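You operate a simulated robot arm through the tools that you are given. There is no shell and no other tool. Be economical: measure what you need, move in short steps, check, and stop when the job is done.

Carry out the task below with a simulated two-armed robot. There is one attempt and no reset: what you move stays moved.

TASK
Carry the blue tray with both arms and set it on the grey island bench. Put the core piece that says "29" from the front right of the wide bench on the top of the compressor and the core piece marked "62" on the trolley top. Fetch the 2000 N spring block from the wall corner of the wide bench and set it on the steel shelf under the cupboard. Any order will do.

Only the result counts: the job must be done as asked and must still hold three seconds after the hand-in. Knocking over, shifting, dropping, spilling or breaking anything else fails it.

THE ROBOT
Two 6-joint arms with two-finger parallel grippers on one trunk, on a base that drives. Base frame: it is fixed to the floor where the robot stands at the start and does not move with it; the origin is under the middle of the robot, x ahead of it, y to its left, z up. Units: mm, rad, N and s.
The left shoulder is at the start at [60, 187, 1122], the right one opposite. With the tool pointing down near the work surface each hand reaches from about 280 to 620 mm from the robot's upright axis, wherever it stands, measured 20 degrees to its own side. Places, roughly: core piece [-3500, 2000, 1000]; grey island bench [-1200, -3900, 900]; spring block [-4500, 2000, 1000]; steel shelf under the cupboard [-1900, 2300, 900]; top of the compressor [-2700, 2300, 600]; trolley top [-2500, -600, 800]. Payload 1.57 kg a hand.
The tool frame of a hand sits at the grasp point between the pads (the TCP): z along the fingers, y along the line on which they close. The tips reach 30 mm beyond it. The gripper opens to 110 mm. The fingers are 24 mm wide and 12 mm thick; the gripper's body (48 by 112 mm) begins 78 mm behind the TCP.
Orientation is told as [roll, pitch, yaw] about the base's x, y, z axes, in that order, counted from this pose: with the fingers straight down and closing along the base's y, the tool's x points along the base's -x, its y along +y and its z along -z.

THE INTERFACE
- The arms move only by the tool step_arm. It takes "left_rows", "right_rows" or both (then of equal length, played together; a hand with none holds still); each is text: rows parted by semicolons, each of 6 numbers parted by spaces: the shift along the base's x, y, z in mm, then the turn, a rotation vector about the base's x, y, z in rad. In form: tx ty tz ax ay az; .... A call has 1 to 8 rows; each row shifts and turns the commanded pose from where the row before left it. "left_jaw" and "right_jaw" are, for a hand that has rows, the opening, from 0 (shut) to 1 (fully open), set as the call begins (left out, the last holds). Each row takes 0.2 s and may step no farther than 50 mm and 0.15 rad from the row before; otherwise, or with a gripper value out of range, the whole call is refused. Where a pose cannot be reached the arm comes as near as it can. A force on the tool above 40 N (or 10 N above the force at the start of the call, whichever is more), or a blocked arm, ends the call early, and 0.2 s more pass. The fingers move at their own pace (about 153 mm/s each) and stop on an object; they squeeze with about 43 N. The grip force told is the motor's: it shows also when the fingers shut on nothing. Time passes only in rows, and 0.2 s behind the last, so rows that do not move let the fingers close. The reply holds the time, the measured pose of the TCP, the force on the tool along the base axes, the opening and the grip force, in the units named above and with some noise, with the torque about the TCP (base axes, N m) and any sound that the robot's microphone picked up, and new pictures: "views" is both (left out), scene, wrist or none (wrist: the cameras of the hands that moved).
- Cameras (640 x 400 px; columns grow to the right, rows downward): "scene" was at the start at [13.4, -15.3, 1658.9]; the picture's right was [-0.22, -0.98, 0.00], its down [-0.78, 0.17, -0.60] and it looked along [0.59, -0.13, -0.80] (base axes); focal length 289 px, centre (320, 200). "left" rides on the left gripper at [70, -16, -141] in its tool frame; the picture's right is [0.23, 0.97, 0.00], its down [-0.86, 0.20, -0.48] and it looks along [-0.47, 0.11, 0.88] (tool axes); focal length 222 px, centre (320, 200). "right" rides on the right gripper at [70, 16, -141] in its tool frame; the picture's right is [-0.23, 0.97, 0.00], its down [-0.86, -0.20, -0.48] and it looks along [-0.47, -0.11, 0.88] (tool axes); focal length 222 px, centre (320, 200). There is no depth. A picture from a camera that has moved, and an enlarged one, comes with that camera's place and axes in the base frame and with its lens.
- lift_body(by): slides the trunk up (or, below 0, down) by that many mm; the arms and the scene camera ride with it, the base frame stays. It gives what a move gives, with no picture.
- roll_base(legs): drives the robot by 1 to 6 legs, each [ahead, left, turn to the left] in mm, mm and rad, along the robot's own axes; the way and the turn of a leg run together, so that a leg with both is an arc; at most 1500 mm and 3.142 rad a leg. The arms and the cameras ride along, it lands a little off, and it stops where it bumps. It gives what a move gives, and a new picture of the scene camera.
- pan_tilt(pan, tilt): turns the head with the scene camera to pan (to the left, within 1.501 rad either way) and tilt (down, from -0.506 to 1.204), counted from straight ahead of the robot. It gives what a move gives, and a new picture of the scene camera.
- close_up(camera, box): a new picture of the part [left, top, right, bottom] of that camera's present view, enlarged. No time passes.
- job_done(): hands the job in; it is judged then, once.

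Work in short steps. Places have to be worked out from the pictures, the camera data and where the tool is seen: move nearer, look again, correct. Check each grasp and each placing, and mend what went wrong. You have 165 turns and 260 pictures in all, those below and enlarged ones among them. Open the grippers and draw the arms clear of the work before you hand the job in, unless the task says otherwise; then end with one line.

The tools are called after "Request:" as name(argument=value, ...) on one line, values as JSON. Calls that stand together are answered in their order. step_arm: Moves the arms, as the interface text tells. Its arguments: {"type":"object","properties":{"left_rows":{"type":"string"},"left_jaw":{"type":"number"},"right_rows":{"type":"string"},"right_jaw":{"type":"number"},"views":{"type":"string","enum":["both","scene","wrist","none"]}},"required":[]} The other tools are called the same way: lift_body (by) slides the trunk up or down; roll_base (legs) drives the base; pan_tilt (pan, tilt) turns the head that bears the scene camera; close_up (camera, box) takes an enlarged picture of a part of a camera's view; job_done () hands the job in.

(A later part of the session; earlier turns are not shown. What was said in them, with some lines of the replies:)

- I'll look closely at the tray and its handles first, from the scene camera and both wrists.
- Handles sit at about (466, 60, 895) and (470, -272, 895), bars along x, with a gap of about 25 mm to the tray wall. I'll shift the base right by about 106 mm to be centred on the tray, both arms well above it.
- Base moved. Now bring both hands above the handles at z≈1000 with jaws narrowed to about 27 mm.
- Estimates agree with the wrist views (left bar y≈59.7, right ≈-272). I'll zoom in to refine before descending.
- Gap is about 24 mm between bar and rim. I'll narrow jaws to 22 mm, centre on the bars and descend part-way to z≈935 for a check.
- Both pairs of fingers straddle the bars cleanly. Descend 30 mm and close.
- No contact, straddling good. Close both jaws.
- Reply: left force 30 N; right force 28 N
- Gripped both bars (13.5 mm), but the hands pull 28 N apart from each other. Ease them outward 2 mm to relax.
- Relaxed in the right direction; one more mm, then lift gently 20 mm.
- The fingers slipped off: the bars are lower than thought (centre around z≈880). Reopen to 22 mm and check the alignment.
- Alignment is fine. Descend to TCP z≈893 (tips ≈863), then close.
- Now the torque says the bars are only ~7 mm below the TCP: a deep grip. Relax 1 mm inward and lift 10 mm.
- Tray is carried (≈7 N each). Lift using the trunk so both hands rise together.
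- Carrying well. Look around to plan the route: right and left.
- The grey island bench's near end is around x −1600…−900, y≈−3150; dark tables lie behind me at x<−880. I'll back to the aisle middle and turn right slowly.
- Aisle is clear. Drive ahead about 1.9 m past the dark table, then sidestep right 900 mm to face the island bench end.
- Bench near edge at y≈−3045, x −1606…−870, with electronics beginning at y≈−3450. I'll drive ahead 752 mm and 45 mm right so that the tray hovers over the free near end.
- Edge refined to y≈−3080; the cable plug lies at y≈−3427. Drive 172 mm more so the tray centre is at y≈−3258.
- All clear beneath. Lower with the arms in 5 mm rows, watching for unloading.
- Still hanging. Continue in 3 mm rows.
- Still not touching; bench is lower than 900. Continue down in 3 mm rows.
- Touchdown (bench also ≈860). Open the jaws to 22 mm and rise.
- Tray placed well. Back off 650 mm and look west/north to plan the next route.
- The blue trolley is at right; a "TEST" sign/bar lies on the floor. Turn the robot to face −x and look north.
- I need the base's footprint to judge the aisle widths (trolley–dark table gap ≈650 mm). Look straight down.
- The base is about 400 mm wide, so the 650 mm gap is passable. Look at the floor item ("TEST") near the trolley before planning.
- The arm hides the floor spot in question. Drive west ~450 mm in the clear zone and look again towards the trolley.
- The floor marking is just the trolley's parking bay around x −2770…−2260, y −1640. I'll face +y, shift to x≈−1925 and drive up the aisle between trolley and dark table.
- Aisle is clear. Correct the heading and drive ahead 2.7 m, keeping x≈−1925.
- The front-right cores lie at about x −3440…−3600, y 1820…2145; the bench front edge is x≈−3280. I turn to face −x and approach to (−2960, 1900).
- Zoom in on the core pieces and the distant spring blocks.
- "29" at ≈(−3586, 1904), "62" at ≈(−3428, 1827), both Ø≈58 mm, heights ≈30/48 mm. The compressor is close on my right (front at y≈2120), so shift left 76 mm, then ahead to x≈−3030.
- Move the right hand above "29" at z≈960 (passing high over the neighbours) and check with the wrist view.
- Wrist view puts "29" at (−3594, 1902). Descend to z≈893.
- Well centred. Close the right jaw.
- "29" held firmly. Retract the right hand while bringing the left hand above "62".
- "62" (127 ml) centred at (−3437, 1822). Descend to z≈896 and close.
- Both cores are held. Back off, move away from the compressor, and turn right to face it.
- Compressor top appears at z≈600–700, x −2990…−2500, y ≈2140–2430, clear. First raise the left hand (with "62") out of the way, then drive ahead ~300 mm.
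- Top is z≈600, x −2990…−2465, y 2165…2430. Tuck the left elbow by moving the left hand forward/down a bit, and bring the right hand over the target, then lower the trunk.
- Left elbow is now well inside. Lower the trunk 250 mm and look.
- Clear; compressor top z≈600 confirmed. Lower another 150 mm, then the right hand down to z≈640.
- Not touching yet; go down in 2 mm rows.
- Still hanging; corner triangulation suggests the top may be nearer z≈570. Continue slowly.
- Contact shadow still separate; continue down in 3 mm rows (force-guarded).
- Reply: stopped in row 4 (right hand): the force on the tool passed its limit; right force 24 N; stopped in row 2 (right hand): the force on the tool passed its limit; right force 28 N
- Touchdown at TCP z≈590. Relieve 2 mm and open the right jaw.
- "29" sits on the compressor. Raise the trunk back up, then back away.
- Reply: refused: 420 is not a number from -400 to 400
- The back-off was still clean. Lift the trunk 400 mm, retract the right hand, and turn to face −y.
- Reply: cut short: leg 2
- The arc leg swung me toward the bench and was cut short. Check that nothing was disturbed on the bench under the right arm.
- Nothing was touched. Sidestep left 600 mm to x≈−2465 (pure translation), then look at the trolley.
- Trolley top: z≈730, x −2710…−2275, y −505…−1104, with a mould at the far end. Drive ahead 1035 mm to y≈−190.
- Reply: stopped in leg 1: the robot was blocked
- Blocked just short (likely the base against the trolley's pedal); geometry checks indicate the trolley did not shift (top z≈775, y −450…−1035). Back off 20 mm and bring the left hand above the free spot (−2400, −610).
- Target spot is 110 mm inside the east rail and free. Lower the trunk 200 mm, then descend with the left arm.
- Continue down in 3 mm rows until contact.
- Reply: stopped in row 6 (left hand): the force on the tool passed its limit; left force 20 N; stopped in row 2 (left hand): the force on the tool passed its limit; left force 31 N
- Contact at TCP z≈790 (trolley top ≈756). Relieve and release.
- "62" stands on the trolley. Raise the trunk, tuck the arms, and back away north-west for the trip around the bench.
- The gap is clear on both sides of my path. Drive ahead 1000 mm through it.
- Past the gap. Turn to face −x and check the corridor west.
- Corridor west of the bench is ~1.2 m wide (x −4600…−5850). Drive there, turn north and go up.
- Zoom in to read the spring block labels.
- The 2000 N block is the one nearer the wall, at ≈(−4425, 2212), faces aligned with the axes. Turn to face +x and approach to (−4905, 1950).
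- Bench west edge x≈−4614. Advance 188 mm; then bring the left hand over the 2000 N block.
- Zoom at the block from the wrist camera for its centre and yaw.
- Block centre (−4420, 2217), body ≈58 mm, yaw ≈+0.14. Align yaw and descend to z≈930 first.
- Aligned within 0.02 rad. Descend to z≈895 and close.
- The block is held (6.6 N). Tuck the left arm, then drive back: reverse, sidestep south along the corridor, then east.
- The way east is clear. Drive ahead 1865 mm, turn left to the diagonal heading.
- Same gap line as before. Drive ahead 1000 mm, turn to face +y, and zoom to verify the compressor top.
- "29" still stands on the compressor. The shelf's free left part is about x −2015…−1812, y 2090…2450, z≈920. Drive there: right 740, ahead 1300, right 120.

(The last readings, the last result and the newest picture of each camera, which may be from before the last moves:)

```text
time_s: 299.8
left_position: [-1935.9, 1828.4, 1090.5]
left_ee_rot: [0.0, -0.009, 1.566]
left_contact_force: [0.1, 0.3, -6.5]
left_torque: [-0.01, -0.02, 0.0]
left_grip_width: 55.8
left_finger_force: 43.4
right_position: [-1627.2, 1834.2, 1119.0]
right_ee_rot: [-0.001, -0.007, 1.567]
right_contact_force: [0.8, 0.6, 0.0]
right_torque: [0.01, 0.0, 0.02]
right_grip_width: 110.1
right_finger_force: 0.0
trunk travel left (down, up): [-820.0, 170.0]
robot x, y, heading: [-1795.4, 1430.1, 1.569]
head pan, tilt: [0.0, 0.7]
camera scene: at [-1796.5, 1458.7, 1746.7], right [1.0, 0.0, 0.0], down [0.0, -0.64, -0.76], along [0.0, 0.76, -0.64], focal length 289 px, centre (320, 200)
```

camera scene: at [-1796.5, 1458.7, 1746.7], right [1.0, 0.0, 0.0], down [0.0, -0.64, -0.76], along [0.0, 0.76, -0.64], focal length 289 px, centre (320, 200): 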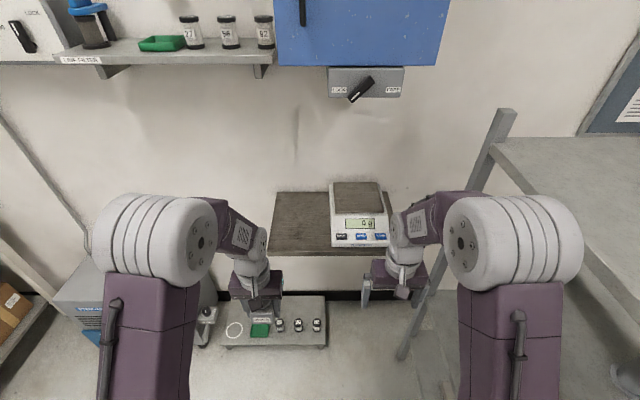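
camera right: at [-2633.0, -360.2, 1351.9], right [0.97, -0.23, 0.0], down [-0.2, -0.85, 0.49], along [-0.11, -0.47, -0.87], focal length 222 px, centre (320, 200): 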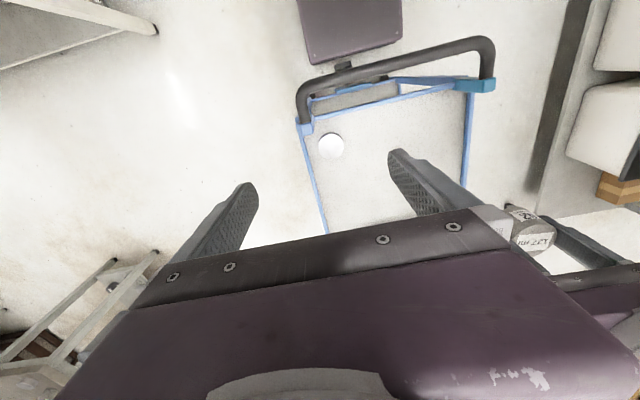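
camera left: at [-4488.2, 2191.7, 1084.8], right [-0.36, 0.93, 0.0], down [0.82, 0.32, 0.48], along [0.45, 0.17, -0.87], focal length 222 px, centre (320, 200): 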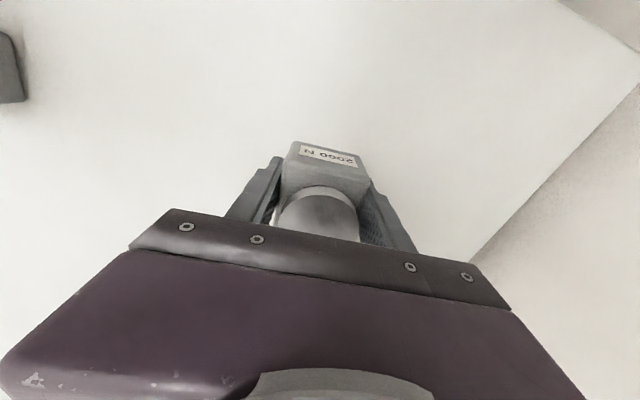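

Shelf: z≈900, front edge y≈2155, free x −1990…−1750. Drive ahead 345 and 40 left.

Request:
roll_base(legs=[[345, 40, 0]])

Request:
step_arm(left_rows="20 20 0 0 0 0;20 25 0 0 0 0;20 25 0 0 0 0;15 20 0 0 0 0;0 0 0 0 0 0", views="both")

```text
time_s: 302.0
left_position: [-1977.1, 2168.5, 1090.6]
left_ee_rot: [-0.001, -0.009, 1.568]
left_contact_force: [-0.5, -0.4, -6.9]
left_torque: [0.01, -0.02, 0.01]
left_grip_width: 56.4
left_finger_force: 43.3
right_position: [-1668.1, 2176.9, 1118.7]
right_ee_rot: [0.001, -0.01, 1.57]
right_contact_force: [0.4, 0.4, -0.7]
right_torque: [0.02, -0.01, -0.01]
right_grip_width: 110.2
right_finger_force: 0.0
trunk travel left (down, up): [-820.0, 170.0]
robot x, y, heading: [-1840.7, 1778.9, 1.568]
head pan, tilt: [0.0, 0.7]
camera scene: at [-1836.6, 1800.4, 1746.7], right [1.0, 0.0, 0.0], down [0.0, -0.64, -0.77], along [0.0, 0.77, -0.64], focal length 289 px, centre (320, 200)
```

scene: 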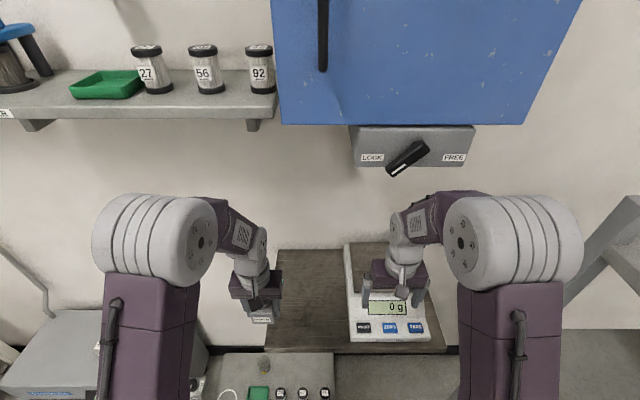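

```text
time_s: 303.2
left_position: [-1901.7, 2261.5, 1089.7]
left_ee_rot: [-0.001, -0.006, 1.567]
left_contact_force: [0.7, -0.4, -6.9]
left_torque: [-0.02, 0.01, 0.02]
left_grip_width: 55.5
left_finger_force: 42.5
right_position: [-1667.5, 2177.7, 1118.7]
right_ee_rot: [-0.001, -0.007, 1.573]
right_contact_force: [-0.2, -0.4, 0.5]
right_torque: [0.02, -0.01, 0.01]
right_grip_width: 109.9
right_finger_force: 0.1
trunk travel left (down, up): [-820.0, 170.0]
robot x, y, heading: [-1833.5, 1778.4, 1.57]
head pan, tilt: [0.0, 0.7]
camera scene: at [-1836.9, 1802.4, 1746.7], right [1.0, 0.0, 0.0], down [0.0, -0.64, -0.76], along [0.0, 0.76, -0.64], focal length 289 px, centre (320, 200)
camera left: at [-1884.9, 2189.4, 1230.7], right [-0.97, -0.23, 0.0], down [-0.2, 0.85, 0.48], along [-0.11, 0.47, -0.87], focal length 222 px, centre (320, 200)
```

scene: 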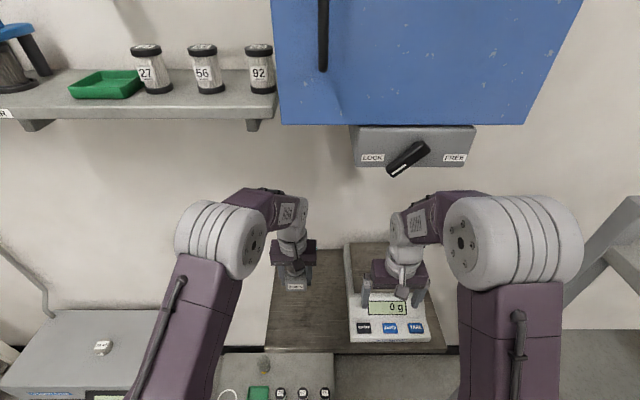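
left: 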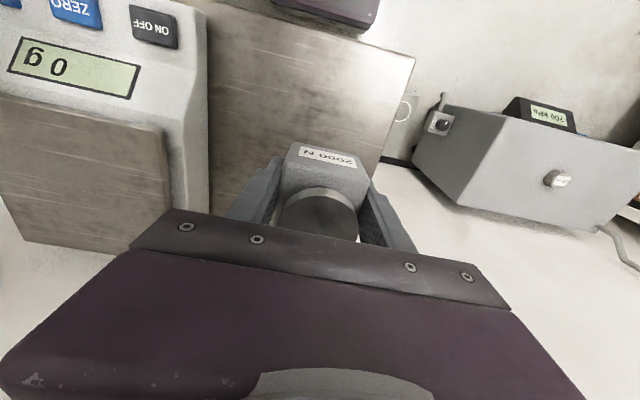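

Left hand is over the free part. Shift 26 mm right and descend to z≈955.

Request:
step_arm(left_rows="13 6 -30 0 0 0;13 6 -30 0 0 0;0 0 -30 0 0 0;0 0 -25 0 0 0;0 0 -20 0 0 0;0 0 0 0 0 0", views="wrist")

```text
time_s: 304.6
left_position: [-1875.1, 2273.6, 954.5]
left_ee_rot: [-0.003, -0.009, 1.57]
left_contact_force: [-0.2, -0.3, -4.6]
left_torque: [0.06, 0.05, -0.03]
left_grip_width: 55.9
left_finger_force: 42.9
right_position: [-1667.8, 2178.6, 1119.5]
right_ee_rot: [0.0, -0.008, 1.573]
right_contact_force: [0.2, 0.4, -0.3]
right_torque: [-0.02, 0.01, -0.02]
right_grip_width: 110.0
right_finger_force: 0.1
trunk travel left (down, up): [-820.0, 170.0]
robot x, y, heading: [-1832.0, 1774.1, 1.57]
head pan, tilt: [0.0, 0.7]
camera left: at [-1858.8, 2201.3, 1095.1], right [-0.97, -0.23, 0.0], down [-0.2, 0.85, 0.49], along [-0.11, 0.47, -0.87], focal length 222 px, centre (320, 200)
```

left: 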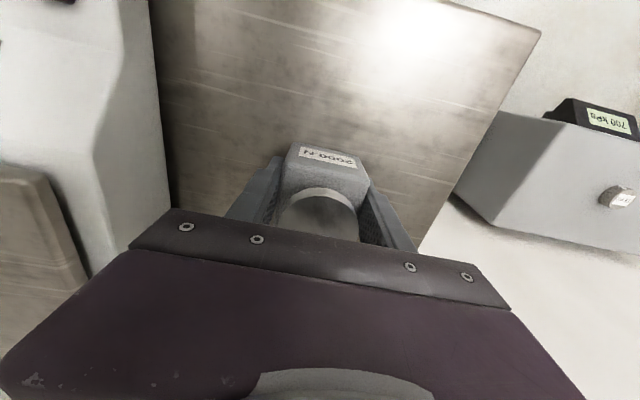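

Continue slowly to contact.

Request:
step_arm(left_rows="0 0 -3 0 0 0;0 0 -3 0 0 0;0 0 -3 0 0 0;0 0 -3 0 0 0;0 0 0 0 0 0", views="none")

Request:
step_arm(left_rows="0 0 -3 0 0 0;0 0 -3 0 0 0;0 0 -3 0 0 0;0 0 0 0 0 0", views="none")

```text
time_s: 305.5
left_position: [-1874.7, 2272.4, 950.4]
left_ee_rot: [-0.004, -0.017, 1.567]
left_contact_force: [-1.2, -6.4, 17.3]
left_torque: [0.06, 0.71, 0.24]
left_grip_width: 55.8
left_finger_force: 43.0
right_position: [-1668.4, 2173.9, 1120.3]
right_ee_rot: [0.0, -0.012, 1.572]
right_contact_force: [0.0, -0.5, -0.4]
right_torque: [-0.01, 0.02, -0.03]
right_grip_width: 109.9
right_finger_force: 0.2
trunk travel left (down, up): [-820.0, 170.0]
robot x, y, heading: [-1835.9, 1775.6, 1.568]
head pan, tilt: [0.0, 0.7]
stopped in row 4 (left hand): the force on the tool passed its limit (the readings are from after the stop); the commanded pose is now the measured one
```

```text
time_s: 305.9
left_position: [-1874.1, 2271.5, 950.5]
left_ee_rot: [-0.001, -0.017, 1.57]
left_contact_force: [-1.4, -12.1, 28.1]
left_torque: [-0.83, 1.06, 0.28]
left_grip_width: 56.1
left_finger_force: 43.6
right_position: [-1668.3, 2172.6, 1120.5]
right_ee_rot: [-0.001, -0.012, 1.572]
right_contact_force: [0.4, 0.5, 0.0]
right_torque: [-0.02, -0.01, -0.02]
right_grip_width: 110.0
right_finger_force: 0.2
trunk travel left (down, up): [-820.0, 170.0]
robot x, y, heading: [-1839.3, 1777.8, 1.565]
head pan, tilt: [0.0, 0.7]
stopped in row 2 (left hand): the force on the tool passed its limit (the readings are from after the stop); the commanded pose is now the measured one
```

Contact on the shelf (TCP ≈951). Relieve the force by 3 mm, then open partly.

Request:
step_arm(left_rows="0 0 2 0 0 0;0 0 1 0 0 0;0 0 0 0 0 0", views="none")

```text
time_s: 306.7
left_position: [-1874.2, 2274.3, 949.4]
left_ee_rot: [-0.002, -0.016, 1.57]
left_contact_force: [-0.3, -7.1, 6.5]
left_torque: [-0.34, 0.45, 0.25]
left_grip_width: 55.7
left_finger_force: 42.7
right_position: [-1667.2, 2176.7, 1119.6]
right_ee_rot: [0.001, -0.011, 1.572]
right_contact_force: [-0.2, -0.4, -0.1]
right_torque: [0.02, 0.02, -0.01]
right_grip_width: 110.1
right_finger_force: 0.0
trunk travel left (down, up): [-820.0, 170.0]
robot x, y, heading: [-1841.9, 1773.8, 1.571]
head pan, tilt: [0.0, 0.7]
```

Request:
step_arm(left_rows="0 0 0 0 0 0;0 0 0 0 0 0;0 0 0 0 0 0", left_jaw=0.8, views="wrist")

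Request:
step_arm(left_rows="0 0 10 0 0 0;0 0 20 0 0 0;0 0 40 0 0 0;0 0 40 0 0 0;0 -10 30 0 0 0", views="both")

```text
time_s: 307.5
left_position: [-1874.6, 2277.2, 950.8]
left_ee_rot: [-0.003, -0.018, 1.567]
left_contact_force: [0.9, 4.3, 4.3]
left_torque: [0.09, 0.23, -0.23]
left_grip_width: 87.9
left_finger_force: 0.2
right_position: [-1668.0, 2177.9, 1119.7]
right_ee_rot: [0.0, -0.007, 1.572]
right_contact_force: [0.2, 0.3, 0.2]
right_torque: [0.03, 0.0, 0.0]
right_grip_width: 110.1
right_finger_force: 0.0
trunk travel left (down, up): [-820.0, 170.0]
robot x, y, heading: [-1835.9, 1775.7, 1.576]
head pan, tilt: [0.0, 0.7]
camera left: at [-1858.5, 2204.1, 1090.2], right [-0.97, -0.23, -0.01], down [-0.2, 0.85, 0.49], along [-0.1, 0.48, -0.87], focal length 222 px, centre (320, 200)
```

left: 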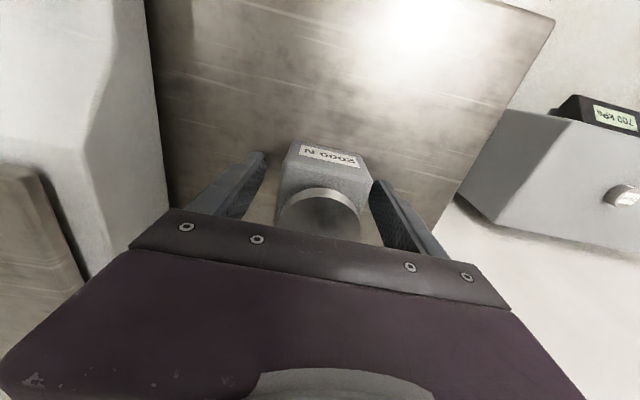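

```text
time_s: 308.7
left_position: [-1873.4, 2265.8, 1091.0]
left_ee_rot: [-0.005, -0.016, 1.568]
left_contact_force: [0.2, 0.0, 0.7]
left_torque: [0.02, -0.03, -0.02]
left_grip_width: 88.0
left_finger_force: 0.0
right_position: [-1668.1, 2177.8, 1119.3]
right_ee_rot: [0.001, -0.009, 1.571]
right_contact_force: [-1.5, 0.0, 0.6]
right_torque: [0.04, -0.04, -0.04]
right_grip_width: 110.3
right_finger_force: 0.1
trunk travel left (down, up): [-820.0, 170.0]
robot x, y, heading: [-1836.7, 1776.9, 1.568]
head pan, tilt: [0.0, 0.7]
camera scene: at [-1836.6, 1800.8, 1746.7], right [1.0, 0.0, 0.0], down [0.0, -0.64, -0.77], along [0.0, 0.77, -0.64], focal length 289 px, centre (320, 200)
camera left: at [-1857.5, 2192.5, 1230.9], right [-0.97, -0.23, -0.01], down [-0.2, 0.85, 0.49], along [-0.11, 0.48, -0.87], focal length 222 px, centre (320, 200)
```

scene: 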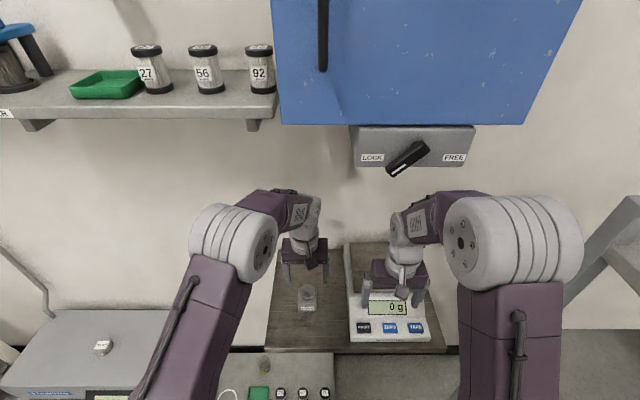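
left: 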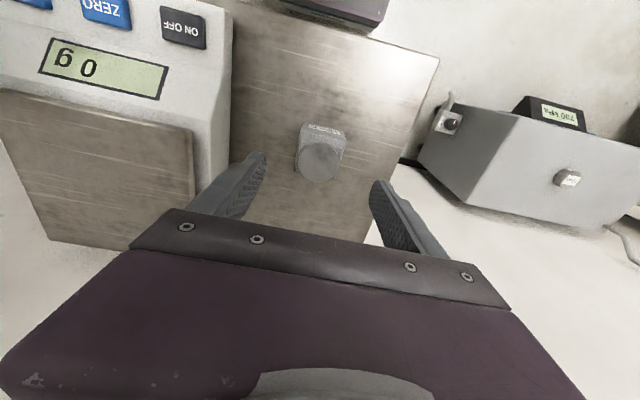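

The block stands on the shelf, and the scale is untouched. Back away and take a final look before handing in.

Request:
roll_base(legs=[[-400, 0, 0]])

Request:
pan_tilt(pan=0.3, tilt=0.6)

```text
time_s: 311.2
left_position: [-1873.9, 1869.7, 1089.5]
left_ee_rot: [-0.005, -0.016, 1.575]
left_contact_force: [-0.7, 0.0, -0.7]
left_torque: [-0.01, 0.0, 0.0]
left_grip_width: 88.1
left_finger_force: 0.0
right_position: [-1668.2, 1780.8, 1118.5]
right_ee_rot: [0.001, -0.007, 1.578]
right_contact_force: [0.1, 0.4, 0.1]
right_torque: [-0.02, -0.02, 0.05]
right_grip_width: 109.9
right_finger_force: 0.0
trunk travel left (down, up): [-820.0, 170.0]
robot x, y, heading: [-1835.4, 1376.4, 1.572]
head pan, tilt: [0.0, 0.7]
camera scene: at [-1835.8, 1405.3, 1746.6], right [1.0, 0.0, 0.0], down [0.0, -0.65, -0.76], along [0.0, 0.76, -0.65], focal length 289 px, centre (320, 200)
```

scene: 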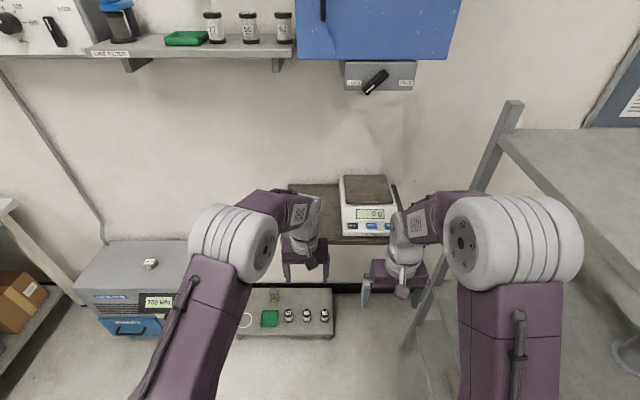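

```text
time_s: 312.0
left_position: [-1874.5, 1868.1, 1090.5]
left_ee_rot: [-0.005, -0.016, 1.575]
left_contact_force: [0.4, -0.9, 0.6]
left_torque: [0.01, 0.02, 0.01]
left_grip_width: 88.0
left_finger_force: 0.2
right_position: [-1668.5, 1779.3, 1119.9]
right_ee_rot: [-0.002, -0.009, 1.578]
right_contact_force: [-0.7, 0.0, 0.1]
right_torque: [0.03, -0.03, 0.0]
right_grip_width: 110.0
right_finger_force: 0.1
trunk travel left (down, up): [-820.0, 170.0]
robot x, y, heading: [-1835.1, 1378.6, 1.58]
head pan, tilt: [0.3, 0.6]
camera scene: at [-1861.9, 1401.8, 1755.3], right [0.95, 0.3, 0.0], down [0.17, -0.54, -0.83], along [-0.25, 0.79, -0.56], focal length 289 px, centre (320, 200)
```

scene: 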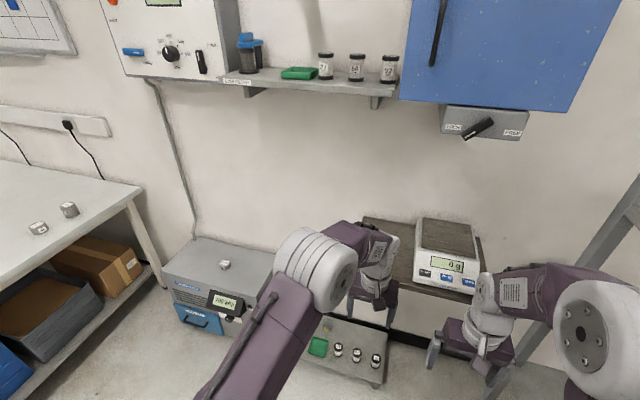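

All four objects are placed, both grippers are open, and the arms are clear of the work. Handing in.

Request:
job_done()

```text
The job is handed in.
```

The job is handed in: the blue tray is on the grey island bench, "29" on the compressor top, "62" on the trolley top, and the 2000 N spring block on the steel shelf. The base bumped the wide bench and the trolley end once each on the way, and I saw nothing shifted either time.
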